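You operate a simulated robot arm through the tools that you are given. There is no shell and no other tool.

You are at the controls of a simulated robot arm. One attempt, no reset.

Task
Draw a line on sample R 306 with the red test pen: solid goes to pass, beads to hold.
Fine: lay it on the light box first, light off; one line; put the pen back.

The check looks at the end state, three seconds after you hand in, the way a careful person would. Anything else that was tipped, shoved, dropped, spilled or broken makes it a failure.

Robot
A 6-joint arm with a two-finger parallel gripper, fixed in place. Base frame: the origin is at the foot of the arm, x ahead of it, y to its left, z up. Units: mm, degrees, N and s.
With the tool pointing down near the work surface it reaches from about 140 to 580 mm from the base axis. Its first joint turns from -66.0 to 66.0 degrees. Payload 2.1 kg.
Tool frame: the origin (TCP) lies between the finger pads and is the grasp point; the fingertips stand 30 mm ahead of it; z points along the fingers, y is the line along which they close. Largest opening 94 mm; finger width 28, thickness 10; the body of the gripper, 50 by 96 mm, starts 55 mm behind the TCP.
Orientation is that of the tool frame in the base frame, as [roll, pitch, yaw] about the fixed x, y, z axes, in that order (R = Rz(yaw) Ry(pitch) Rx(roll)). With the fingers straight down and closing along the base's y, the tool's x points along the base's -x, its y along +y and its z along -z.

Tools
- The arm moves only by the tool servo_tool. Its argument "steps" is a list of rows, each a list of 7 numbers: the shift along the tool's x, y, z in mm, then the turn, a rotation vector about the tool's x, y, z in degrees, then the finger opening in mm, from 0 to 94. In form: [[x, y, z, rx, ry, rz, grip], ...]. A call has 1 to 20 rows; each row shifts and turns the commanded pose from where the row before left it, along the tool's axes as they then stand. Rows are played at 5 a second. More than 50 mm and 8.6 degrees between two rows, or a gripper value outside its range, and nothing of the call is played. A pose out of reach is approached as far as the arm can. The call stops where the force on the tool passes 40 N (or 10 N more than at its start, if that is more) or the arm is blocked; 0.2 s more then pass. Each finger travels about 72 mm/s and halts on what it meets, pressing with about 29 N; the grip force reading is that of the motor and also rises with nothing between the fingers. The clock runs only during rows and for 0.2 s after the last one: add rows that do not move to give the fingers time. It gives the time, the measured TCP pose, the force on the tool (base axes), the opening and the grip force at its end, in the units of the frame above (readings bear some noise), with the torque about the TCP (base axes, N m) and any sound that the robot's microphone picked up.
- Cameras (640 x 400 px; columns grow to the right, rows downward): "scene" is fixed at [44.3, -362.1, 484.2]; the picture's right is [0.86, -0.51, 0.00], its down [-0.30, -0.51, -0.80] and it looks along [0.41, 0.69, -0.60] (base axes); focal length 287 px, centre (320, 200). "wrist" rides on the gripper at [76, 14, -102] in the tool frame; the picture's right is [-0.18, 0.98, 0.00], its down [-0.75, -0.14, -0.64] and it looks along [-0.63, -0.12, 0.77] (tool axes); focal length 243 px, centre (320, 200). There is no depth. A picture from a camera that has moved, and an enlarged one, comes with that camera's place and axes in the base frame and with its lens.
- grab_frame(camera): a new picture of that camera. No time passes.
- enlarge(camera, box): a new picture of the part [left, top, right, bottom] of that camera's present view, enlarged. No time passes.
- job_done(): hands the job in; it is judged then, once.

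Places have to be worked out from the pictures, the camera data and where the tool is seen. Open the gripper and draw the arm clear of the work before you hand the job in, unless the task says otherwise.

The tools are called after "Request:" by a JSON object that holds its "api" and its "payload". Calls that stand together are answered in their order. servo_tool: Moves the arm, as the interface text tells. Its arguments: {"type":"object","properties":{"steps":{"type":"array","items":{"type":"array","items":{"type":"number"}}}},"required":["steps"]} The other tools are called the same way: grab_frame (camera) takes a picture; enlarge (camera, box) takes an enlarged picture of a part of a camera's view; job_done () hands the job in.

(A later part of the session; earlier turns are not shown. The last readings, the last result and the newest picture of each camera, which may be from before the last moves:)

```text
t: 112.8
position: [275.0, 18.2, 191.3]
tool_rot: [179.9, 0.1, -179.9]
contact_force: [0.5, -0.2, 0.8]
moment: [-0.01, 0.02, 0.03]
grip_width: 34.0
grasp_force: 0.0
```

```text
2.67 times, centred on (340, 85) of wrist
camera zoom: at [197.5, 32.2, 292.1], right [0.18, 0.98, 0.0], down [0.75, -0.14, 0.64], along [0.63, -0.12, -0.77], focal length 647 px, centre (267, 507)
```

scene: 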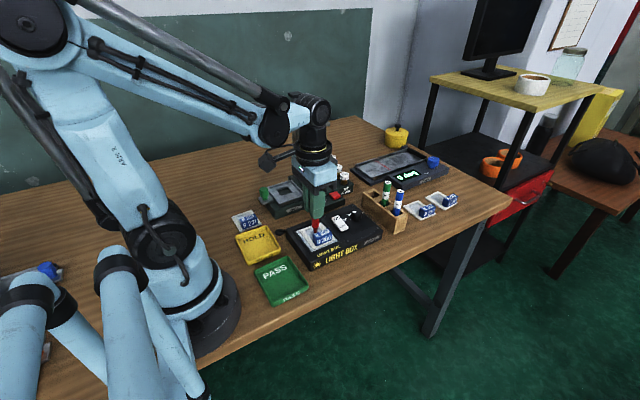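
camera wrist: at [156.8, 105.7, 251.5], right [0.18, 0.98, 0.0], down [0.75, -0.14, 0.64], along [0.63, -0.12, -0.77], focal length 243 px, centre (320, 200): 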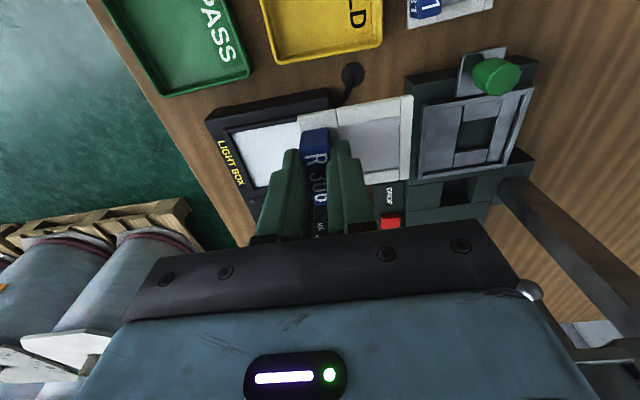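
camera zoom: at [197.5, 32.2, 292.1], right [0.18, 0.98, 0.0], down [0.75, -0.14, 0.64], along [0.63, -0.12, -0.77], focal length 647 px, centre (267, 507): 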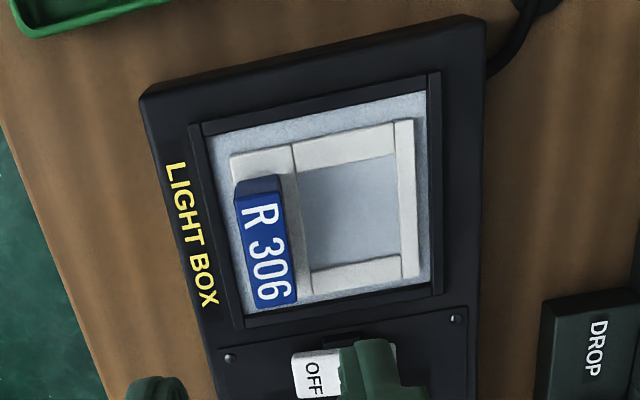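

The sample is back in the same pose. Now moving above the red pen again with the fingers at 30 mm.

Request:
{"api": "servo_tool", "payload": {"steps": [[-38.4, 12.8, 0, 0, 0, 0, 30], [-38.4, 12.8, 0, 0, 0, 0, 30], [-38.4, 12.8, 5, 0, 0, 0, 30], [-38.3, 12.8, 8, 0, 0, 0, 30], [-38.3, 12.7, 8, 0, 0, 0, 30], [0, 0, 0, 0, 0, 0, 30], [0, 0, 0, 0, 0, 0, 30]]}}

Request:
{"api": "enlarge", "payload": {"camera": "wrist", "box": [230, 80, 410, 210]}}

```text
t: 114.4
position: [466.2, 83.3, 171.1]
tool_rot: [179.9, 0.0, 179.9]
contact_force: [-0.3, 0.6, -0.6]
moment: [-0.03, 0.0, 0.01]
grip_width: 29.9
grasp_force: 0.0
```

```text
3.08 times, centred on (320, 145) of wrist
camera zoom: at [387.7, 96.3, 273.2], right [0.18, 0.98, 0.0], down [0.75, -0.14, 0.64], along [0.63, -0.12, -0.77], focal length 746 px, centre (320, 369)
```

zoom: 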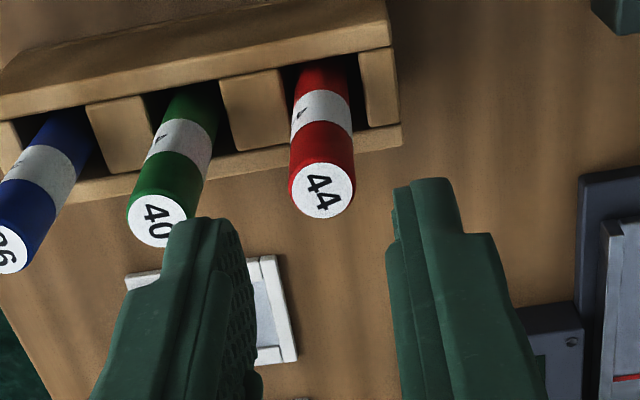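

The pen is aligned within about 1.3 mm. Descending around it with that correction and gripping.

Request:
{"api": "servo_tool", "payload": {"steps": [[-1.3, -0.6, 0, 0, 0, 0, 30], [0, 0, 15, 0, 0, 0, 30], [0, 0, 15, 0, 0, 0, 30], [0, 0, 15, 0, 0, 0, 30], [0, 0, 15, 0, 0, 0, 30], [0, 0, 14, 0, 0, 0, 30], [0, 0, 10, 0, 0, 0, 30], [0, 0, 0, 0, 0, 0, 30], [0, 0, 0, 0, 0, 0, 22], [0, 0, 0, 0, 0, 0, 16], [0, 0, 0, 0, 0, 0, 8], [0, 0, 0, 0, 0, 0, 8], [0, 0, 0, 0, 0, 0, 8]]}}

Request:
{"api": "enlarge", "payload": {"camera": "scene", "box": [350, 140, 420, 230]}}

```text
t: 117.2
position: [467.0, 82.9, 84.8]
tool_rot: [179.9, 0.0, 179.9]
contact_force: [-0.5, -0.4, 0.2]
moment: [0.02, -0.03, -0.02]
grip_width: 15.0
grasp_force: 29.1
```

```text
4.44 times, centred on (385, 185) of scene
camera zoom: at [44.3, -362.1, 484.2], right [0.86, -0.51, 0.0], down [-0.3, -0.51, -0.8], along [0.41, 0.69, -0.6], focal length 1276 px, centre (31, 267)
```

zoom: 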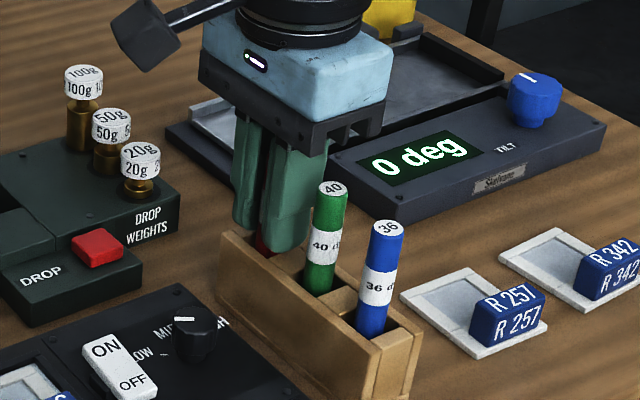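

The pen is gripped again. I'll lift and carry it slowly to above the corner start point at (260.5, 64).

Request:
{"api": "servo_tool", "payload": {"steps": [[0, 0, -4, 0, 0, 0, 8], [0, 0, -10, 0, 0, 0, 8], [0, 0, -16, 0, 0, 0, 8], [0, 0, -20, 0, 0, 0, 8], [0, 0, -20, 0, 0, 0, 8], [0, 0, -20, 0, 0, 0, 8], [0, 0, -14, 0, 0, 0, 8], [0, 0, -6, 0, 0, 0, 8], [12, -2, 0, 0, 0, 0, 8], [22, -2.2, 0, 0, 0, 0, 8], [28, -2.5, 0, 0, 0, 0, 8], [28, -2.5, 0, 0, 0, 0, 8], [28, -2.5, 0, 0, 0, 0, 8], [28, -2.5, 0, 0, 0, 0, 8], [26, -2.5, 0, 0, 0, 0, 8], [20, -2, 0, 0, 0, 0, 8], [14.2, 0, 0, 0, 0, 0, 8], [0, 0, 0, 0, 0, 0, 8]]}}

Request:
{"api": "servo_tool", "payload": {"steps": [[0, 0, 14, 0, 0, 0, 8], [0, 0, 16, 0, 0, 0, 8], [0, 0, 16, 0, 0, 0, 8], [0, 0, 12, 0, 0, 0, 8], [0, 0, 8, 0, 0, 0, 8], [0, 0, 3, 0, 0, 0, 8], [0, 0, 0, 0, 0, 0, 8]]}}

Request:
{"api": "enlarge", "payload": {"camera": "wrist", "box": [280, 80, 370, 150]}}

Request:
{"api": "enlarge", "payload": {"camera": "scene", "box": [298, 210, 322, 230]}}

```text
t: 121.0
position: [260.6, 65.7, 194.0]
tool_rot: [179.9, -0.1, 179.9]
contact_force: [0.1, 0.2, -0.1]
moment: [0.02, 0.0, -0.02]
grip_width: 15.0
grasp_force: 28.9
```

```text
t: 122.6
position: [261.9, 63.1, 124.9]
tool_rot: [179.9, 0.0, -179.9]
contact_force: [0.5, 0.6, -0.1]
moment: [-0.02, 0.04, 0.0]
grip_width: 14.8
grasp_force: 28.6
```

```text
5.71 times, centred on (325, 115) of wrist
camera zoom: at [183.2, 76.9, 227.4], right [0.18, 0.98, 0.0], down [0.75, -0.14, 0.64], along [0.63, -0.12, -0.77], focal length 1386 px, centre (291, 686)
```

zoom: 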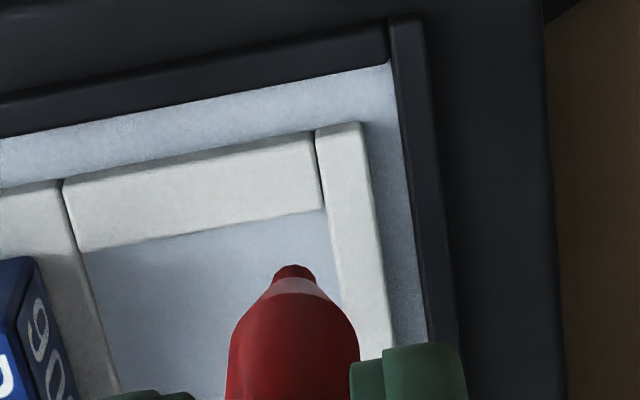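

```text
16.00 times, centred on (310, 220) of scene
camera zoom: at [44.3, -362.1, 484.2], right [0.86, -0.51, 0.0], down [-0.3, -0.51, -0.8], along [0.41, 0.69, -0.6], focal length 4592 px, centre (480, -120)
```

zoom: 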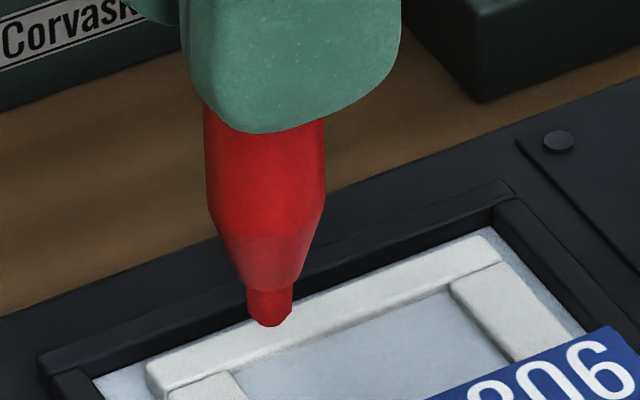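

The pen didn't slip this time: the nib is about 13 mm above the film near the corner. Descending 11 mm, then fine steps.

Request:
{"api": "servo_tool", "payload": {"steps": [[0, 0, 4, 0, 0, 0, 8], [0, 0, 4, 0, 0, 0, 8], [0, 0, 2, 0, 0, 0, 8], [0, 0, 1, 0, 0, 0, 8], [0, 0, 0, 0, 0, 0, 8]]}}

Request:
{"api": "enlarge", "payload": {"camera": "scene", "box": [298, 218, 322, 236]}}

Request:
{"api": "enlarge", "payload": {"camera": "wrist", "box": [280, 80, 370, 150]}}

```text
t: 123.8
position: [259.8, 63.1, 114.4]
tool_rot: [179.8, 0.0, -180.0]
contact_force: [0.0, 0.0, 0.1]
moment: [0.0, -0.04, -0.02]
grip_width: 15.0
grasp_force: 29.0
```

```text
16.00 times, centred on (310, 227) of scene
camera zoom: at [44.3, -362.1, 484.2], right [0.86, -0.51, 0.0], down [-0.3, -0.51, -0.8], along [0.41, 0.69, -0.6], focal length 4592 px, centre (480, -232)
```

zoom: 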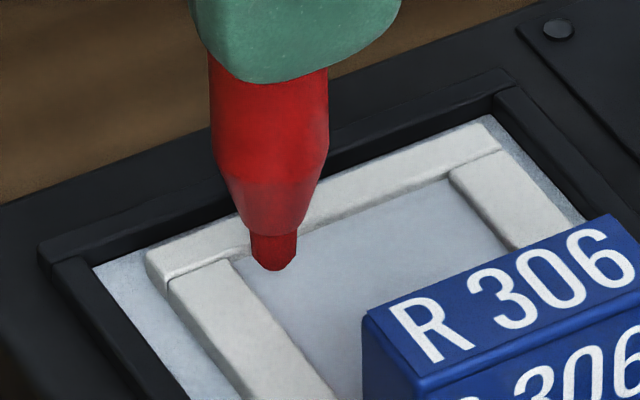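

```text
5.71 times, centred on (325, 115) of wrist
camera zoom: at [183.3, 76.5, 217.1], right [0.18, 0.98, 0.0], down [0.75, -0.14, 0.64], along [0.63, -0.12, -0.77], focal length 1386 px, centre (291, 686)
```

zoom: 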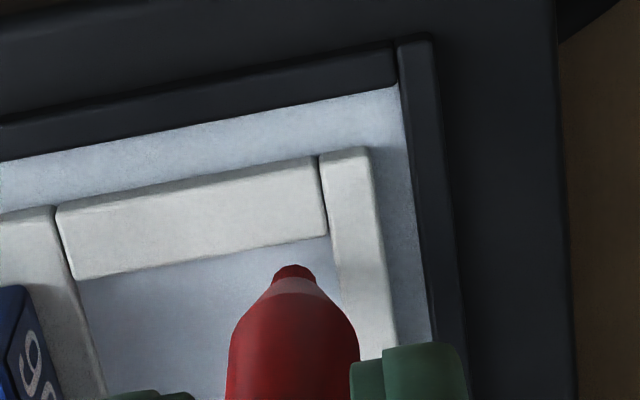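

Nearly at the film. Fine steps now.

Request:
{"api": "servo_tool", "payload": {"steps": [[0, 0, 0.5, 0, 0, 0, 8], [0, 0, 0.5, 0, 0, 0, 8], [0, 0, 0, 0, 0, 0, 8]]}}

Request:
{"api": "servo_tool", "payload": {"steps": [[0, 0, 0.3, 0, 0, 0, 8], [0, 0, 0.2, 0, 0, 0, 8], [0, 0, 0, 0, 0, 0, 8]]}}

```text
t: 124.6
position: [261.2, 63.8, 114.5]
tool_rot: [179.9, 0.1, -180.0]
contact_force: [0.6, -0.6, -0.8]
moment: [0.0, -0.02, -0.04]
grip_width: 14.8
grasp_force: 28.9
```

```text
t: 125.4
position: [260.2, 64.3, 112.5]
tool_rot: [179.9, 0.0, 180.0]
contact_force: [0.1, -0.5, 0.0]
moment: [0.02, -0.01, 0.02]
grip_width: 15.1
grasp_force: 29.9
```

Not in contact yet. Continuing with 0.3 mm steps.

Request:
{"api": "servo_tool", "payload": {"steps": [[0, 0, 0.3, 0, 0, 0, 8], [0, 0, 0, 0, 0, 0, 8]]}}

Request:
{"api": "servo_tool", "payload": {"steps": [[0, 0, 0.25, 0, 0, 0, 8], [0, 0, 0, 0, 0, 0, 8]]}}

Request:
{"api": "enlarge", "payload": {"camera": "scene", "box": [298, 218, 322, 236]}}

```text
t: 126.0
position: [261.7, 62.1, 112.2]
tool_rot: [179.9, 0.0, 180.0]
contact_force: [0.9, 0.5, -0.3]
moment: [-0.01, 0.01, 0.04]
grip_width: 14.8
grasp_force: 29.1
```

```text
t: 126.6
position: [261.8, 63.6, 111.7]
tool_rot: [179.9, 0.0, 180.0]
contact_force: [0.4, 0.2, -0.6]
moment: [0.03, -0.01, 0.03]
grip_width: 14.9
grasp_force: 28.9
```

```text
16.00 times, centred on (310, 227) of scene
camera zoom: at [44.3, -362.1, 484.2], right [0.86, -0.51, 0.0], down [-0.3, -0.51, -0.8], along [0.41, 0.69, -0.6], focal length 4592 px, centre (480, -232)
```

zoom: 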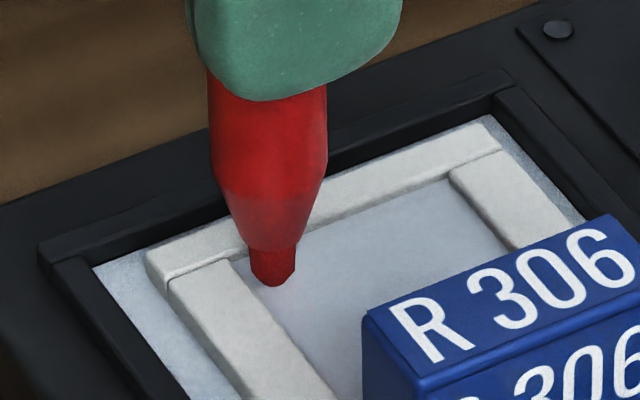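

There's a hint of pink right at the nib base now. I'll look closer with the wrist camera.

Request:
{"api": "enlarge", "payload": {"camera": "wrist", "box": [306, 112, 334, 132]}}

Request:
{"api": "enlarge", "payload": {"camera": "scene", "box": [300, 224, 316, 236]}}

```text
16.00 times, centred on (320, 122) of wrist
camera zoom: at [183.0, 76.4, 214.3], right [0.18, 0.98, 0.0], down [0.75, -0.14, 0.64], along [0.63, -0.12, -0.77], focal length 3882 px, centre (320, 1448)
```

zoom: 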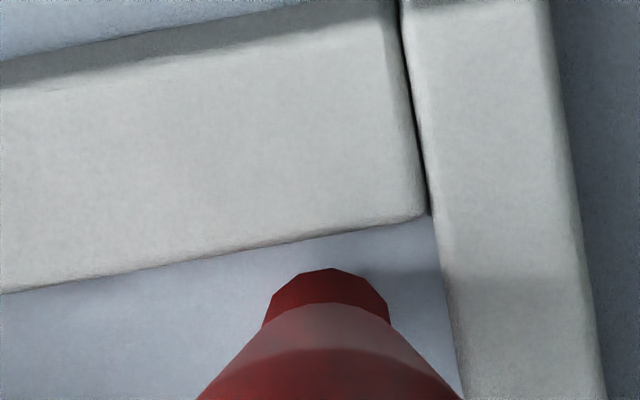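

```text
16.00 times, centred on (308, 230) of scene
camera zoom: at [44.3, -362.1, 484.2], right [0.86, -0.51, 0.0], down [-0.3, -0.51, -0.8], along [0.41, 0.69, -0.6], focal length 4592 px, centre (512, -280)
```

zoom: 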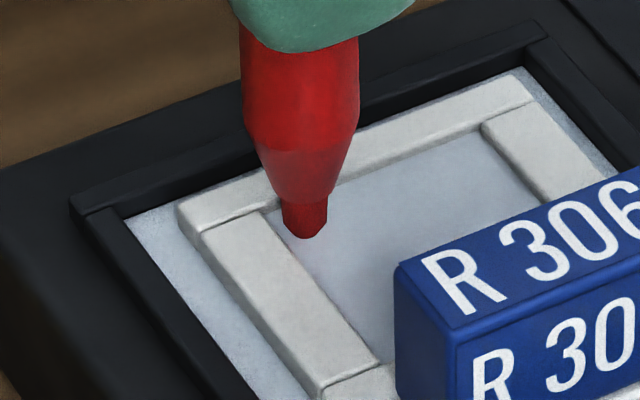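

That pink looks like colour bleed from the nib very near the film. I'll continue in 0.25 mm steps to real contact.

Request:
{"api": "servo_tool", "payload": {"steps": [[0, 0, 0.25, 0, 0, 0, 8], [0, 0, 0, 0, 0, 0, 8]]}}

Request:
{"api": "servo_tool", "payload": {"steps": [[0, 0, 0.25, 0, 0, 0, 8], [0, 0, 0, 0, 0, 0, 8]]}}

Request:
{"api": "enlarge", "payload": {"camera": "scene", "box": [298, 218, 322, 236]}}

Request:
{"api": "enlarge", "payload": {"camera": "wrist", "box": [306, 112, 334, 132]}}

```text
t: 127.2
position: [260.2, 63.7, 111.8]
tool_rot: [179.9, 0.0, 179.9]
contact_force: [0.1, -0.6, -0.5]
moment: [0.01, -0.01, -0.04]
grip_width: 15.1
grasp_force: 28.9
```

```text
t: 127.8
position: [260.4, 64.0, 112.6]
tool_rot: [180.0, 0.0, -180.0]
contact_force: [-1.1, 0.5, -0.4]
moment: [-0.04, -0.03, -0.03]
grip_width: 14.9
grasp_force: 28.4
```

```text
16.00 times, centred on (310, 227) of scene
camera zoom: at [44.3, -362.1, 484.2], right [0.86, -0.51, 0.0], down [-0.3, -0.51, -0.8], along [0.41, 0.69, -0.6], focal length 4592 px, centre (480, -232)
```

zoom: 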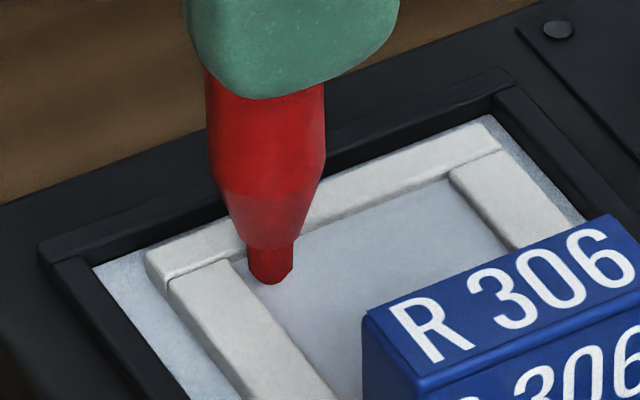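

```text
16.00 times, centred on (320, 122) of wrist
camera zoom: at [182.9, 76.8, 214.4], right [0.18, 0.98, 0.0], down [0.75, -0.14, 0.64], along [0.63, -0.12, -0.77], focal length 3882 px, centre (320, 1448)
```

zoom: 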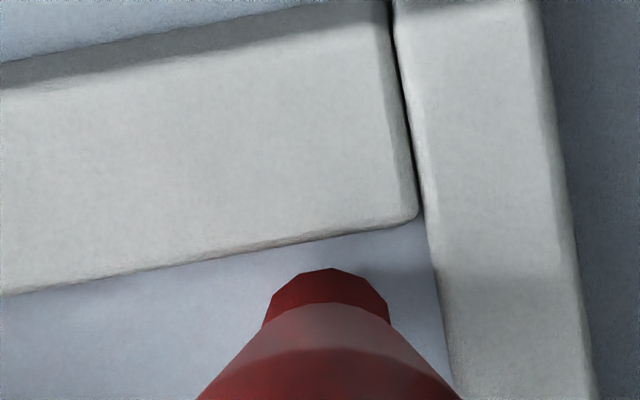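

The arm wanders a few tenths of a millimetre, so the nib is still just above. Continuing down.

Request:
{"api": "servo_tool", "payload": {"steps": [[0, 0, 0.3, 0, 0, 0, 8], [0, 0, 0, 0, 0, 0, 8]]}}

Request:
{"api": "servo_tool", "payload": {"steps": [[0, 0, 0.3, 0, 0, 0, 8], [0, 0, 0, 0, 0, 0, 8]]}}

Request:
{"api": "enlarge", "payload": {"camera": "scene", "box": [298, 218, 322, 236]}}

```text
t: 128.4
position: [260.7, 63.8, 111.8]
tool_rot: [179.8, 0.0, 179.9]
contact_force: [0.0, 0.3, -0.7]
moment: [0.01, -0.03, 0.01]
grip_width: 15.1
grasp_force: 29.4
```

```text
t: 129.0
position: [260.4, 64.0, 112.4]
tool_rot: [179.9, 0.0, -180.0]
contact_force: [-0.3, 0.8, 2.9]
moment: [-0.02, 0.02, 0.02]
grip_width: 14.8
grasp_force: 29.2
```

```text
16.00 times, centred on (310, 227) of scene
camera zoom: at [44.3, -362.1, 484.2], right [0.86, -0.51, 0.0], down [-0.3, -0.51, -0.8], along [0.41, 0.69, -0.6], focal length 4592 px, centre (480, -232)
```

zoom: 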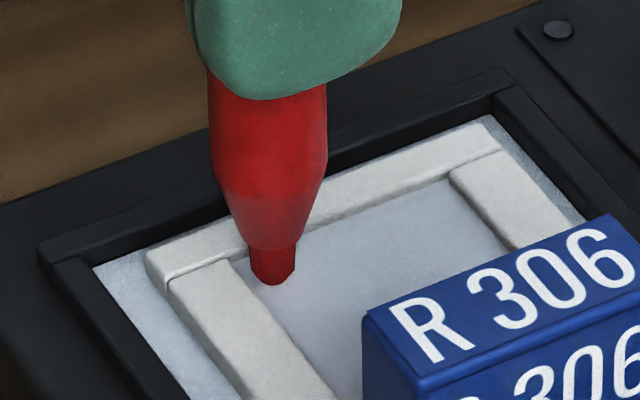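

Contact at 2.9 N. I'll add slight pressure and make one continuous corner-to-corner stroke of about 39 mm at 20 mm/s.

Request:
{"api": "servo_tool", "payload": {"steps": [[0, 0, 0.12, 0, 0, 0, 8], [-2.8, -2.8, 0.03, 0, 0, 0, 8], [-2.8, -2.8, 0.03, 0, 0, 0, 8], [-2.8, -2.8, 0.03, 0, 0, 0, 8], [-2.8, -2.8, 0.03, 0, 0, 0, 8], [-2.8, -2.8, 0.03, 0, 0, 0, 8], [-2.8, -2.8, 0.03, 0, 0, 0, 8], [-2.8, -2.8, 0.02, 0, 0, 0, 8], [-2.8, -2.8, 0.02, 0, 0, 0, 8], [-2.8, -2.8, 0.02, 0, 0, 0, 8], [-2.6, -2.6, 0.02, 0, 0, 0, 8]]}}

Request:
{"api": "enlarge", "payload": {"camera": "wrist", "box": [270, 50, 390, 150]}}

Request:
{"api": "enlarge", "payload": {"camera": "scene", "box": [298, 218, 326, 240]}}

```text
t: 131.4
position: [289.1, 35.9, 111.8]
tool_rot: [179.9, 0.1, -180.0]
contact_force: [-1.9, 2.2, 7.9]
moment: [0.16, 0.12, -0.03]
grip_width: 14.8
grasp_force: 28.7
```

```text
4.00 times, centred on (330, 100) of wrist
camera zoom: at [211.3, 48.5, 213.8], right [0.18, 0.98, 0.0], down [0.75, -0.14, 0.64], along [0.63, -0.12, -0.77], focal length 970 px, centre (280, 600)
```

zoom: 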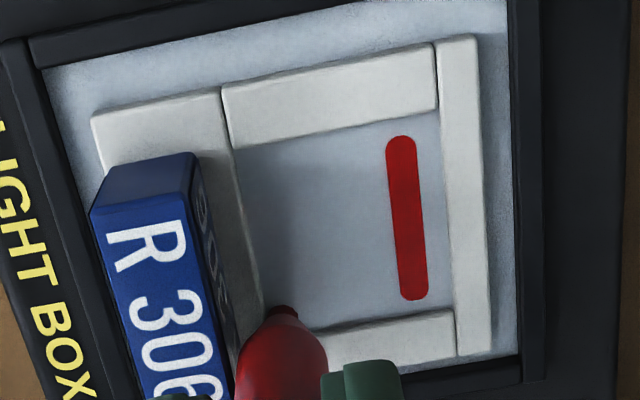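

```text
16.00 times, centred on (312, 229) of scene
camera zoom: at [44.3, -362.1, 484.2], right [0.86, -0.51, 0.0], down [-0.3, -0.51, -0.8], along [0.41, 0.69, -0.6], focal length 4592 px, centre (448, -264)
```

zoom: 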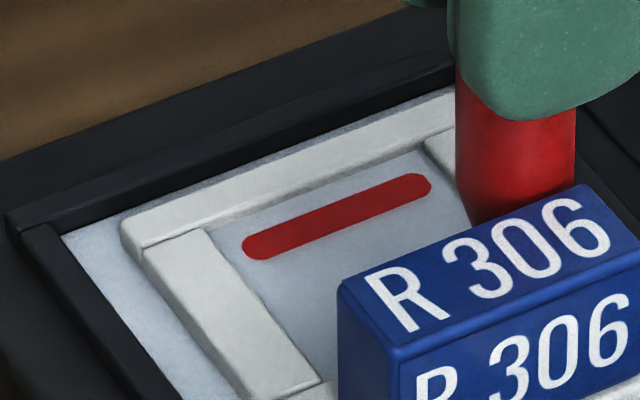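

A red line has appeared, running along the film's x direction. It evidently needed travel along that axis. I'll lift the pen straight up at once so it stays one line.

Request:
{"api": "servo_tool", "payload": {"steps": [[0, 0, -4, 0, 0, 0, 8], [0, 0, -10, 0, 0, 0, 8], [0, 0, -18, 0, 0, 0, 8], [0, 0, -24, 0, 0, 0, 8], [0, 0, -24, 0, 0, 0, 8], [0, 0, 0, 0, 0, 0, 8], [0, 0, 0, 0, 0, 0, 8]]}}

Request:
{"api": "grab_frame", "payload": {"camera": "wrist"}}

Request:
{"api": "enlarge", "payload": {"camera": "wrist", "box": [260, 20, 390, 120]}}

Request:
{"api": "enlarge", "payload": {"camera": "scene", "box": [298, 218, 326, 240]}}

```text
t: 133.0
position: [290.0, 36.1, 192.2]
tool_rot: [179.9, -0.1, 180.0]
contact_force: [0.6, 0.1, -0.6]
moment: [0.0, -0.01, -0.03]
grip_width: 15.0
grasp_force: 29.4
```

```text
taken
camera wrist: at [211.2, 49.3, 293.7], right [0.18, 0.98, 0.0], down [0.75, -0.14, 0.64], along [0.63, -0.12, -0.77], focal length 243 px, centre (320, 200)
```

wrist: 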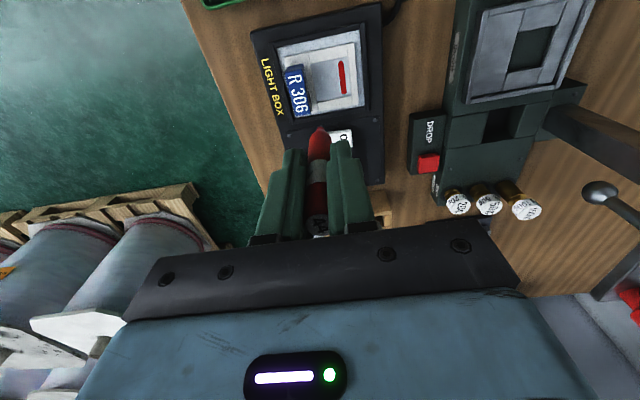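

```text
4.00 times, centred on (325, 70) of wrist
camera zoom: at [211.2, 49.3, 293.7], right [0.18, 0.98, 0.0], down [0.75, -0.14, 0.64], along [0.63, -0.12, -0.77], focal length 970 px, centre (300, 720)
```

zoom: 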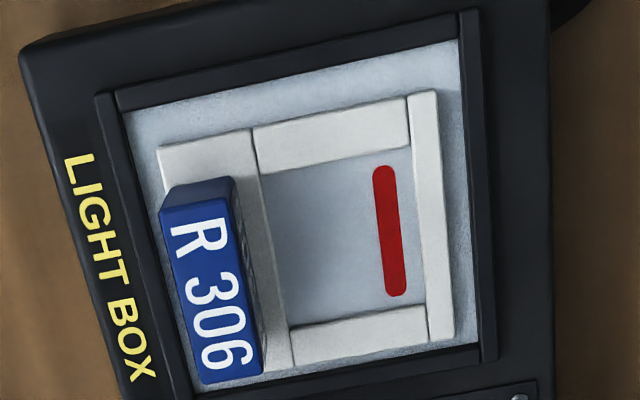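

```text
16.00 times, centred on (312, 229) of scene
camera zoom: at [44.3, -362.1, 484.2], right [0.86, -0.51, 0.0], down [-0.3, -0.51, -0.8], along [0.41, 0.69, -0.6], focal length 4592 px, centre (448, -264)
```

zoom: 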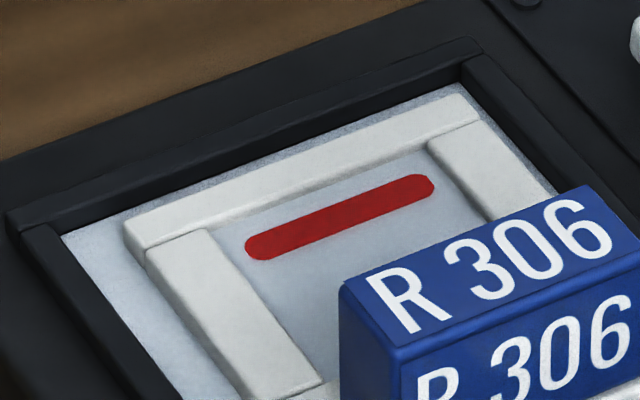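

One clean solid red line is on R 306. Now returning the pen to its slot: carrying it back above the rack at safe height.

Request:
{"api": "servo_tool", "payload": {"steps": [[-12, 4, -6, 0, 0, 0, 8], [-24, 8, -4, 0, 0, 0, 8], [-28, 9, 0, 0, 0, 0, 8], [-28, 9, 0, 0, 0, 0, 8], [-28, 8.5, 0, 0, 0, 0, 8], [-26, 5, 0, 0, 0, 0, 8], [-20, 3, 0, 0, 0, 0, 8], [-12.4, 0, 0, 0, 0, 0, 8], [0, 0, 0, 0, 0, 0, 8], [0, 0, 20, 0, 0, 0, 8], [0, 0, 20, 0, 0, 0, 8], [0, 0, 16, 0, 0, 0, 8], [0, 0, 10, 0, 0, 0, 8], [0, 0, 0, 0, 0, 0, 8]]}}

Request:
{"api": "enlarge", "payload": {"camera": "wrist", "box": [240, 60, 400, 200]}}

Request:
{"api": "enlarge", "payload": {"camera": "scene", "box": [350, 140, 420, 230]}}

Request:
{"api": "enlarge", "payload": {"camera": "scene", "box": [298, 218, 326, 240]}}

```text
t: 136.0
position: [468.7, 81.8, 133.7]
tool_rot: [179.9, -0.1, -180.0]
contact_force: [-0.8, -0.1, -0.2]
moment: [0.0, 0.0, 0.01]
grip_width: 15.1
grasp_force: 28.8
```

```text
2.86 times, centred on (320, 130) of wrist
camera zoom: at [390.0, 94.9, 236.9], right [0.18, 0.98, 0.0], down [0.75, -0.14, 0.64], along [0.63, -0.12, -0.77], focal length 693 px, centre (320, 400)
```

zoom: 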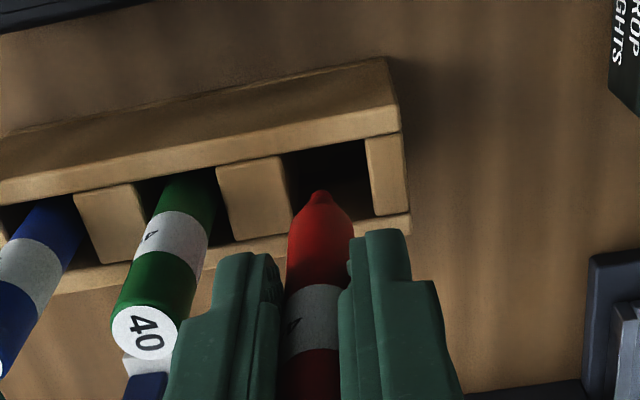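

```text
4.44 times, centred on (385, 185) of scene
camera zoom: at [44.3, -362.1, 484.2], right [0.86, -0.51, 0.0], down [-0.3, -0.51, -0.8], along [0.41, 0.69, -0.6], focal length 1276 px, centre (31, 267)
```

zoom: 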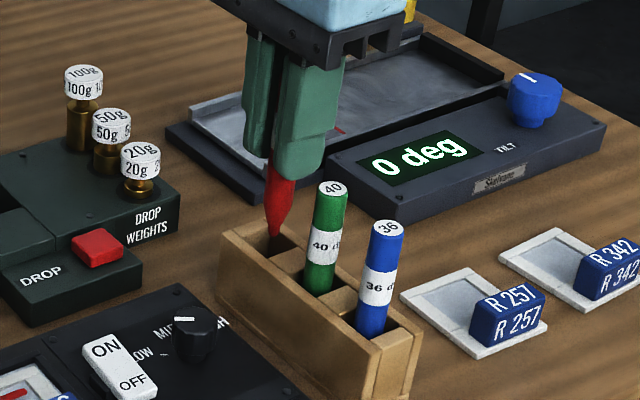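

```text
16.00 times, centred on (312, 229) of scene
camera zoom: at [44.3, -362.1, 484.2], right [0.86, -0.51, 0.0], down [-0.3, -0.51, -0.8], along [0.41, 0.69, -0.6], focal length 4592 px, centre (448, -264)
```

zoom: 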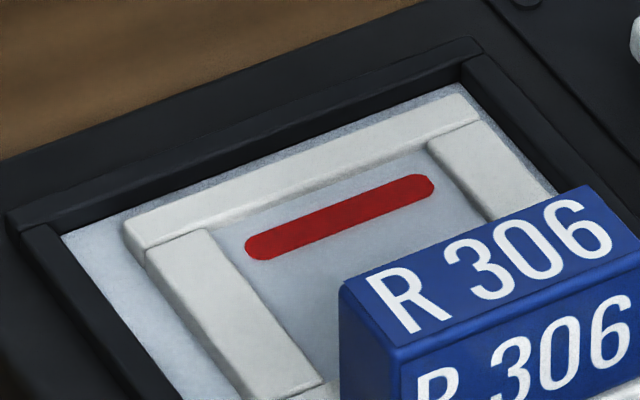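

The line is still solid about 5 s on. The nib is centred over its slot, so I'll lower it in gently.

Request:
{"api": "servo_tool", "payload": {"steps": [[0.5, 0.8, 10, 0, 0, 0, 8], [0, 0, 10, 0, 0, 0, 8], [0, 0, 10, 0, 0, 0, 8], [0, 0, 8, 0, 0, 0, 8], [0, 0, 5, 0, 0, 0, 8], [0, 0, 3, 0, 0, 0, 8], [0, 0, 1.5, 0, 0, 0, 8], [0, 0, 0, 0, 0, 0, 8]]}}

Request:
{"api": "enlarge", "payload": {"camera": "scene", "box": [350, 140, 420, 230]}}

```text
t: 137.8
position: [466.5, 82.6, 87.9]
tool_rot: [180.0, 0.0, -180.0]
contact_force: [-0.6, 0.1, -0.6]
moment: [0.02, -0.03, 0.01]
grip_width: 15.0
grasp_force: 29.2
```

```text
4.44 times, centred on (385, 185) of scene
camera zoom: at [44.3, -362.1, 484.2], right [0.86, -0.51, 0.0], down [-0.3, -0.51, -0.8], along [0.41, 0.69, -0.6], focal length 1276 px, centre (31, 267)
```

zoom: 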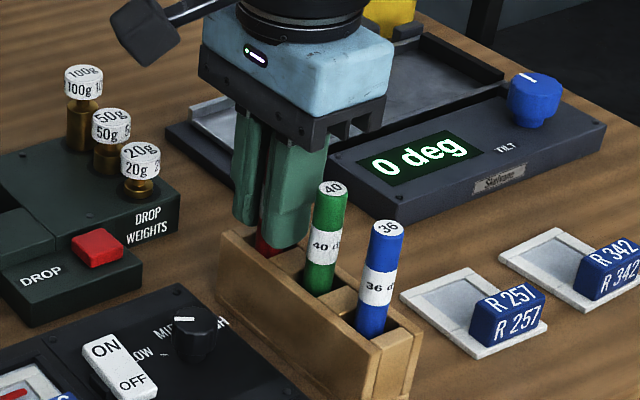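

About 3 mm remain to the slot floor; lowering slowly until I feel it.

Request:
{"api": "servo_tool", "payload": {"steps": [[0, 0, 1.0, 0, 0, 0, 8], [0, 0, 0.8, 0, 0, 0, 8], [0, 0, 0.4, 0, 0, 0, 8], [0, 0, 0, 0, 0, 0, 8]]}}

Request:
{"api": "servo_tool", "payload": {"steps": [[0, 0, 0.4, 0, 0, 0, 8], [0, 0, 0.3, 0, 0, 0, 8], [0, 0, 0, 0, 0, 0, 8]]}}

```text
t: 138.8
position: [465.5, 83.8, 87.1]
tool_rot: [179.9, 0.0, -179.9]
contact_force: [0.0, -0.1, -0.5]
moment: [0.02, -0.02, -0.02]
grip_width: 14.7
grasp_force: 29.2
```

```text
t: 139.6
position: [466.7, 82.4, 85.6]
tool_rot: [179.8, 0.1, 180.0]
contact_force: [-0.1, 0.6, -0.4]
moment: [-0.03, -0.01, -0.02]
grip_width: 15.1
grasp_force: 28.9
```

Practically at the floor. One more 0.3 mm, then open and rise.

Request:
{"api": "servo_tool", "payload": {"steps": [[0, 0, 0.3, 0, 0, 0, 8], [0, 0, 0, 0, 0, 0, 8], [0, 0, 0, 0, 0, 0, 16], [0, 0, 0, 0, 0, 0, 22], [0, 0, 0, 0, 0, 0, 30], [0, 0, 0, 0, 0, 0, 30], [0, 0, -10, 0, 0, 0, 30], [0, 0, -20, 0, 0, 0, 30], [0, 0, -30, 0, 0, 0, 30], [0, 0, -36, 0, 0, 0, 30], [0, 0, 0, 0, 0, 0, 30]]}}

Request:
{"api": "enlarge", "payload": {"camera": "scene", "box": [350, 140, 420, 230]}}

Request:
{"api": "enlarge", "payload": {"camera": "scene", "box": [298, 218, 326, 240]}}

Request:
{"api": "grab_frame", "payload": {"camera": "wrist"}}

```text
t: 142.0
position: [466.1, 83.2, 181.3]
tool_rot: [179.9, 0.0, 180.0]
contact_force: [-0.9, 0.4, -0.1]
moment: [-0.04, 0.03, 0.02]
grip_width: 29.9
grasp_force: 0.1
```

```text
4.44 times, centred on (385, 185) of scene
camera zoom: at [44.3, -362.1, 484.2], right [0.86, -0.51, 0.0], down [-0.3, -0.51, -0.8], along [0.41, 0.69, -0.6], focal length 1276 px, centre (31, 267)
```

zoom: 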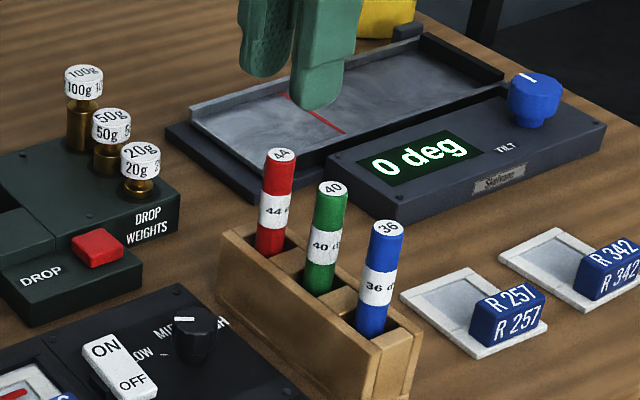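

```text
16.00 times, centred on (312, 229) of scene
camera zoom: at [44.3, -362.1, 484.2], right [0.86, -0.51, 0.0], down [-0.3, -0.51, -0.8], along [0.41, 0.69, -0.6], focal length 4592 px, centre (448, -264)
```

zoom: 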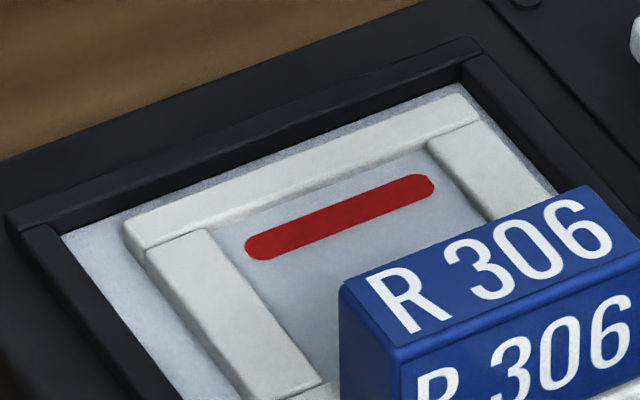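

```text
taken
camera wrist: at [389.0, 96.5, 283.2], right [0.18, 0.98, 0.0], down [0.75, -0.14, 0.64], along [0.63, -0.12, -0.77], focal length 243 px, centre (320, 200)
```

wrist: 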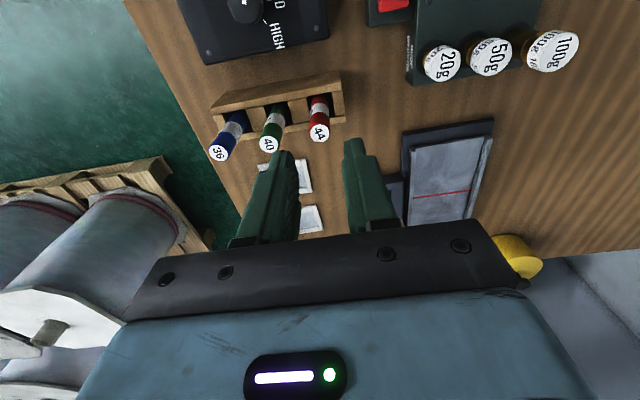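

The pen is back upright and the line has stayed solid for 10 s. Next I'll survey the PASS tray closely from above to plan the placement.

Request:
{"api": "servo_tool", "payload": {"steps": [[30, -10, -10, 0, 0, 0, 44], [38, -13, -6, 0, 0, 0, 44], [38, -13, -3, 0, 0, 0, 44], [38, -14, 0, 0, 0, 0, 44], [38, -14, 0, 0, 0, 0, 44], [38, -14, 0, 0, 0, 0, 44], [30, -10, 0, 0, 0, 0, 44], [16, -5, 0, 0, 0, 0, 44], [0, 0, 0, 0, 0, 0, 44], [0, 0, 0, 0, 0, 0, 44]]}}

Request:
{"api": "grab_frame", "payload": {"camera": "wrist"}}

Request:
{"api": "enlarge", "payload": {"camera": "wrist", "box": [220, 0, 420, 125]}}

Request:
{"api": "enlarge", "payload": {"camera": "scene", "box": [240, 245, 330, 315]}}

```text
t: 144.2
position: [202.1, -10.4, 198.7]
tool_rot: [179.9, 0.0, -180.0]
contact_force: [-0.1, -0.1, 0.1]
moment: [0.01, -0.01, 0.02]
grip_width: 44.1
grasp_force: 0.0
```

```text
taken
camera wrist: at [123.4, 3.1, 300.7], right [0.18, 0.98, 0.0], down [0.75, -0.14, 0.64], along [0.63, -0.12, -0.77], focal length 243 px, centre (320, 200)
```

wrist: 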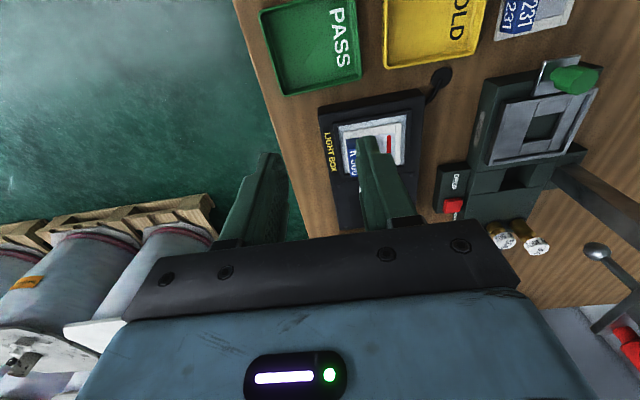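

```text
3.20 times, centred on (320, 62) of wrist
camera zoom: at [123.4, 3.1, 300.7], right [0.18, 0.98, 0.0], down [0.75, -0.14, 0.64], along [0.63, -0.12, -0.77], focal length 776 px, centre (320, 640)
```

zoom: 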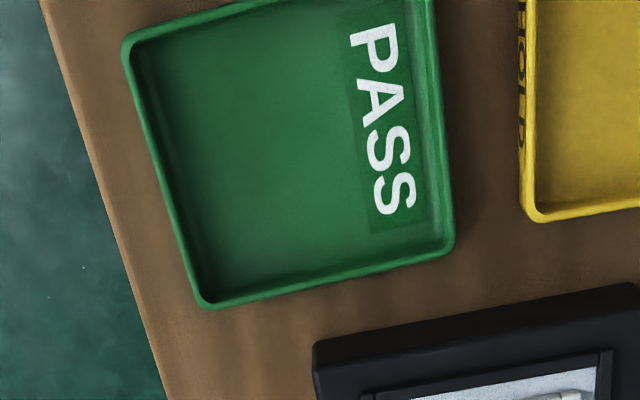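

```text
5.71 times, centred on (285, 280) of scene
camera zoom: at [44.3, -362.1, 484.2], right [0.86, -0.51, 0.0], down [-0.3, -0.51, -0.8], along [0.41, 0.69, -0.6], focal length 1640 px, centre (520, -257)
```

zoom: 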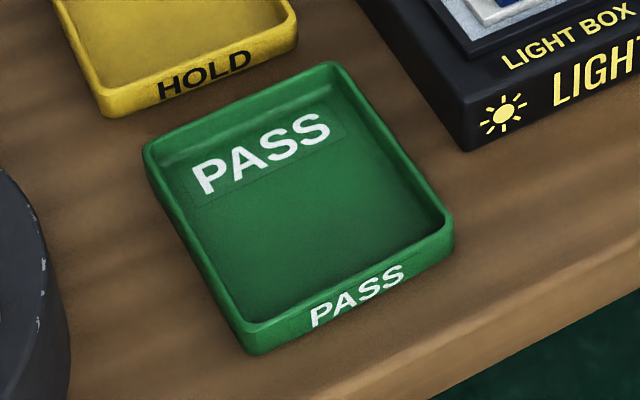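

The PASS tray spans about x 122–199, y −55–36 with a rim near 14 mm. I'll grip R 306 higher on its block so the fingertips stay above the rim on release. Moving over the block now.

Request:
{"api": "servo_tool", "payload": {"steps": [[-25, 9.7, 0, 0, 0, 0, 44], [-25, 9.7, 0, 0, 0, 0, 44], [-24.1, 9.7, 0, 0, 0, 0, 44], [0, 0, 20, 0, 0, 0, 44], [0, 0, 24, 0, 0, 0, 44], [0, 0, 24, 0, 0, 0, 44], [0, 0, 20, 0, 0, 0, 44], [0, 0, 12, 0, 0, 0, 44], [0, 0, 0, 0, 0, 0, 44]]}}

Request:
{"api": "enlarge", "payload": {"camera": "wrist", "box": [240, 40, 450, 200]}}

```text
t: 146.2
position: [274.2, 19.9, 99.1]
tool_rot: [179.9, 0.0, 179.9]
contact_force: [0.4, -0.3, -1.1]
moment: [0.01, -0.03, -0.01]
grip_width: 43.9
grasp_force: 0.1
```

```text
2.50 times, centred on (345, 120) of wrist
camera zoom: at [197.4, 32.5, 201.6], right [0.18, 0.98, 0.0], down [0.75, -0.14, 0.64], along [0.63, -0.12, -0.77], focal length 606 px, centre (258, 400)
```

zoom: 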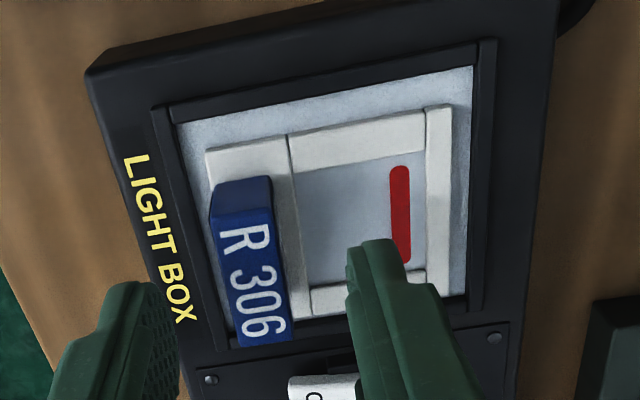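

The line is still solid at about 15 s. Fingers straddle the block and are clear of the wet line. Descending 23 mm and gripping.

Request:
{"api": "servo_tool", "payload": {"steps": [[0, 0, 10, 0, 0, 0, 44], [0, 0, 8, 0, 0, 0, 44], [0, 0, 4.5, 0, 0, 0, 44], [0, 0, 0, 0, 0, 0, 24], [0, 0, 0, 0, 0, 0, 14], [0, 0, 0, 0, 0, 0, 8], [0, 0, 0, 0, 0, 0, 8], [0, 0, 0, 0, 0, 0, 8]]}}

Request:
{"api": "enlarge", "payload": {"camera": "scene", "box": [290, 200, 350, 250]}}

```text
t: 148.0
position: [275.0, 19.2, 77.2]
tool_rot: [179.9, 0.0, -180.0]
contact_force: [0.6, 0.0, 0.1]
moment: [0.0, 0.01, 0.02]
grip_width: 14.7
grasp_force: 29.1
```

```text
8.00 times, centred on (320, 225) of scene
camera zoom: at [44.3, -362.1, 484.2], right [0.86, -0.51, 0.0], down [-0.3, -0.51, -0.8], along [0.41, 0.69, -0.6], focal length 2296 px, centre (320, 0)
```

zoom: 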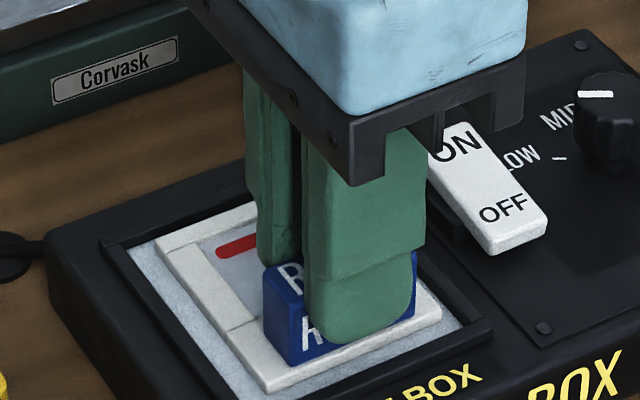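

Gripped at 14.7 mm. Lifting gently and carrying over to the PASS tray at (162, −28.5).

Request:
{"api": "servo_tool", "payload": {"steps": [[0, 0, -3, 0, 0, 0, 8], [0, 0, -8, 0, 0, 0, 8], [0, 0, -15, 0, 0, 0, 8], [0, 0, -18, 0, 0, 0, 8], [0, 0, -18, 0, 0, 0, 8], [0, 0, -10, 0, 0, 0, 8], [12, -5, 0, 0, 0, 0, 8], [20, -8.5, 0, 0, 0, 0, 8], [22, -9.5, 0, 0, 0, 0, 8], [22, -9.5, 0, 0, 0, 0, 8], [20, -8, 0, 0, 0, 0, 8], [17, -7, 0, 0, 0, 0, 8], [0, 0, 0, 0, 0, 0, 8], [0, 0, 0, 0, 0, 0, 8]]}}

Request:
{"api": "grab_frame", "payload": {"camera": "wrist"}}

Request:
{"api": "enlarge", "payload": {"camera": "wrist", "box": [220, 20, 440, 180]}}

Request:
{"api": "enlarge", "payload": {"camera": "scene", "box": [220, 200, 330, 310]}}

```text
t: 151.0
position: [160.6, -27.7, 148.4]
tool_rot: [179.8, 0.0, -180.0]
contact_force: [0.6, -0.3, -0.1]
moment: [0.04, 0.02, 0.0]
grip_width: 14.5
grasp_force: 29.1
```

```text
taken
camera wrist: at [83.3, -14.7, 250.7], right [0.18, 0.98, 0.0], down [0.75, -0.14, 0.64], along [0.63, -0.12, -0.77], focal length 243 px, centre (320, 200)
```

wrist: 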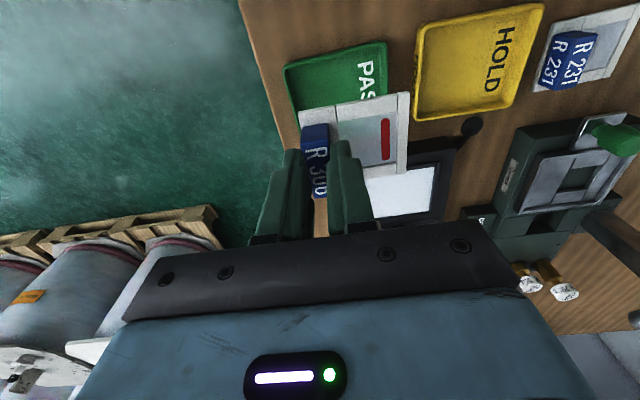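

```text
2.50 times, centred on (330, 100) of wrist
camera zoom: at [83.3, -14.7, 250.7], right [0.18, 0.98, 0.0], down [0.75, -0.14, 0.64], along [0.63, -0.12, -0.77], focal length 606 px, centre (295, 450)
```

zoom: 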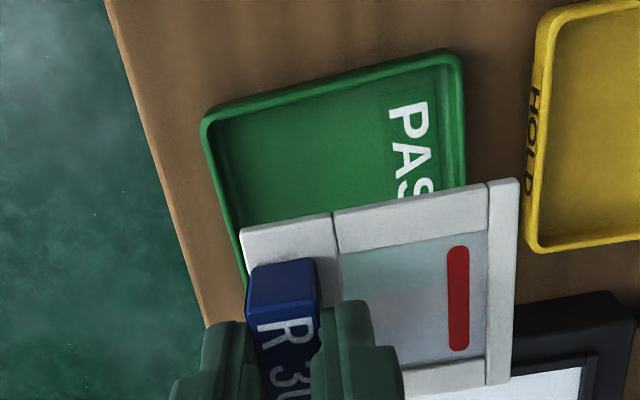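

```text
3.64 times, centred on (275, 255) of scene
camera zoom: at [44.3, -362.1, 484.2], right [0.86, -0.51, 0.0], down [-0.3, -0.51, -0.8], along [0.41, 0.69, -0.6], focal length 1044 px, centre (484, 0)
```

zoom: 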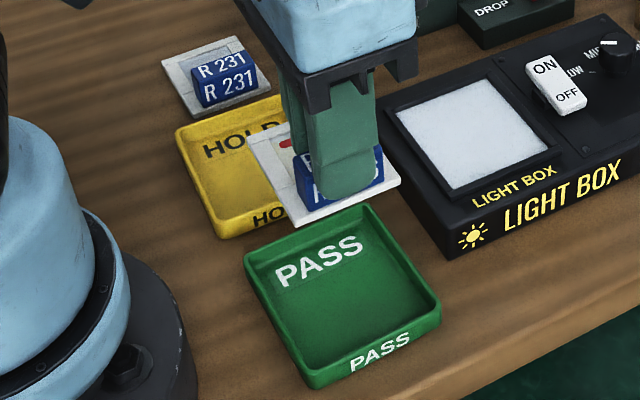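

The plate is centred in x and slightly toward +y relative to the tray. I'll shift −2.5 mm in y and lower to just above the rim, then verify.

Request:
{"api": "servo_tool", "payload": {"steps": [[0, -2.5, 10, 0, 0, 0, 8], [0, 0, 18, 0, 0, 0, 8], [0, 0, 20, 0, 0, 0, 8], [0, 0, 16, 0, 0, 0, 8], [0, 0, 10, 0, 0, 0, 8], [0, 0, 0, 0, 0, 0, 8]]}}

Request:
{"api": "enlarge", "payload": {"camera": "wrist", "box": [220, 40, 440, 200]}}

Request:
{"api": "enlarge", "payload": {"camera": "scene", "box": [235, 220, 325, 310]}}

```text
t: 152.4
position: [161.2, -31.5, 74.7]
tool_rot: [179.9, -0.1, -180.0]
contact_force: [-0.7, 0.9, -0.7]
moment: [-0.01, -0.01, 0.0]
grip_width: 14.7
grasp_force: 28.7
```

```text
2.50 times, centred on (330, 120) of wrist
camera zoom: at [83.8, -17.9, 177.3], right [0.18, 0.98, 0.0], down [0.75, -0.14, 0.64], along [0.63, -0.12, -0.77], focal length 606 px, centre (295, 400)
```

zoom: 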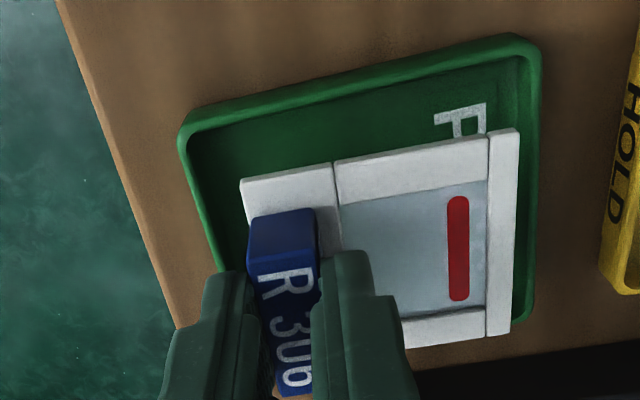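

```text
4.44 times, centred on (280, 265) of scene
camera zoom: at [44.3, -362.1, 484.2], right [0.86, -0.51, 0.0], down [-0.3, -0.51, -0.8], along [0.41, 0.69, -0.6], focal length 1276 px, centre (498, -89)
```

zoom: 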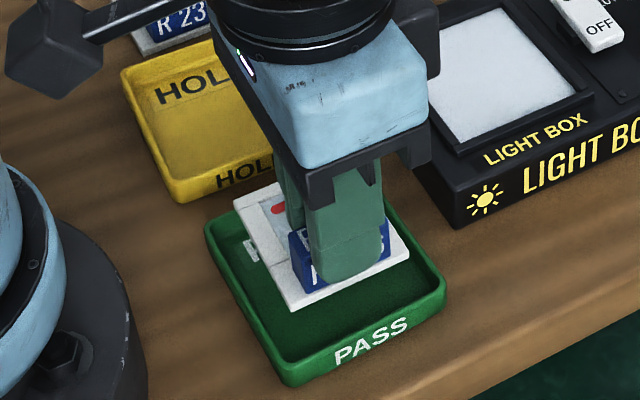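

The plate (x 133–189, y −40–25) sits well inside the tray walls. Lowering 20 mm, then fine steps to the floor.

Request:
{"api": "servo_tool", "payload": {"steps": [[0, 0, 7, 0, 0, 0, 8], [0, 0, 7, 0, 0, 0, 8], [0, 0, 4, 0, 0, 0, 8], [0, 0, 2, 0, 0, 0, 8], [0, 0, 0, 0, 0, 0, 8]]}}

Request:
{"api": "servo_tool", "payload": {"steps": [[0, 0, 1, 0, 0, 0, 8], [0, 0, 0.6, 0, 0, 0, 8], [0, 0, 0.4, 0, 0, 0, 8], [0, 0, 0, 0, 0, 0, 8]]}}

Request:
{"api": "enlarge", "payload": {"camera": "scene", "box": [245, 240, 325, 310]}}

```text
t: 153.6
position: [162.5, -30.3, 56.4]
tool_rot: [180.0, 0.0, 180.0]
contact_force: [-0.2, 0.8, 0.4]
moment: [0.0, 0.01, 0.01]
grip_width: 14.6
grasp_force: 29.0
```

```text
t: 154.6
position: [161.7, -30.4, 53.8]
tool_rot: [179.8, 0.0, -179.9]
contact_force: [0.3, 0.4, -0.8]
moment: [0.02, 0.01, 0.0]
grip_width: 14.7
grasp_force: 29.3
```

```text
5.71 times, centred on (285, 275) of scene
camera zoom: at [44.3, -362.1, 484.2], right [0.86, -0.51, 0.0], down [-0.3, -0.51, -0.8], along [0.41, 0.69, -0.6], focal length 1640 px, centre (520, -229)
```

zoom: 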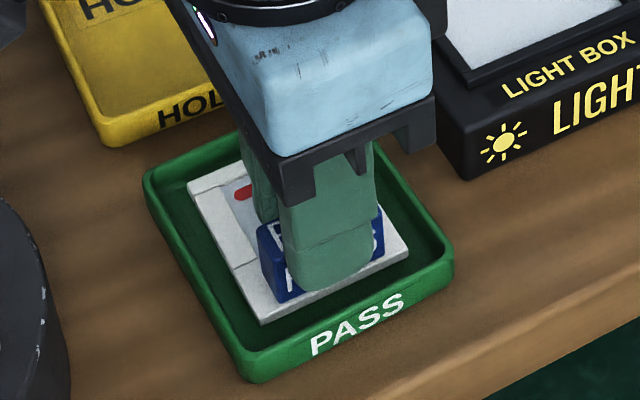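

Nearly on the floor, no contact yet. Continuing in small steps.

Request:
{"api": "servo_tool", "payload": {"steps": [[0, 0, 0.6, 0, 0, 0, 8], [0, 0, 0.5, 0, 0, 0, 8], [0, 0, 0, 0, 0, 0, 8]]}}

Request:
{"api": "servo_tool", "payload": {"steps": [[0, 0, 0.5, 0, 0, 0, 8], [0, 0, 0.4, 0, 0, 0, 8], [0, 0, 0, 0, 0, 0, 8]]}}

```text
t: 155.4
position: [161.2, -31.5, 52.5]
tool_rot: [179.9, 0.0, 180.0]
contact_force: [0.0, 0.4, 0.0]
moment: [0.06, 0.02, 0.01]
grip_width: 14.7
grasp_force: 28.4
```

```text
t: 156.2
position: [161.6, -31.0, 51.6]
tool_rot: [179.9, 0.0, 179.9]
contact_force: [0.2, 0.3, -0.8]
moment: [0.03, -0.04, 0.01]
grip_width: 14.8
grasp_force: 29.0
```

Still free. Two more small increments with force checks.

Request:
{"api": "servo_tool", "payload": {"steps": [[0, 0, 0.4, 0, 0, 0, 8], [0, 0, 0.4, 0, 0, 0, 8], [0, 0, 0, 0, 0, 0, 8]]}}

Request:
{"api": "servo_tool", "payload": {"steps": [[0, 0, 0.3, 0, 0, 0, 8], [0, 0, 0.3, 0, 0, 0, 8], [0, 0, 0, 0, 0, 0, 8]]}}

```text
t: 157.0
position: [161.9, -30.1, 50.3]
tool_rot: [180.0, 0.0, 180.0]
contact_force: [-1.1, -0.6, 11.5]
moment: [0.05, -0.03, 0.04]
grip_width: 14.6
grasp_force: 29.4
```

```text
t: 157.8
position: [162.1, -29.9, 50.2]
tool_rot: [180.0, 0.0, 179.9]
contact_force: [-1.8, 2.8, 26.2]
moment: [0.23, 0.04, 0.04]
grip_width: 15.1
grasp_force: 29.0
```

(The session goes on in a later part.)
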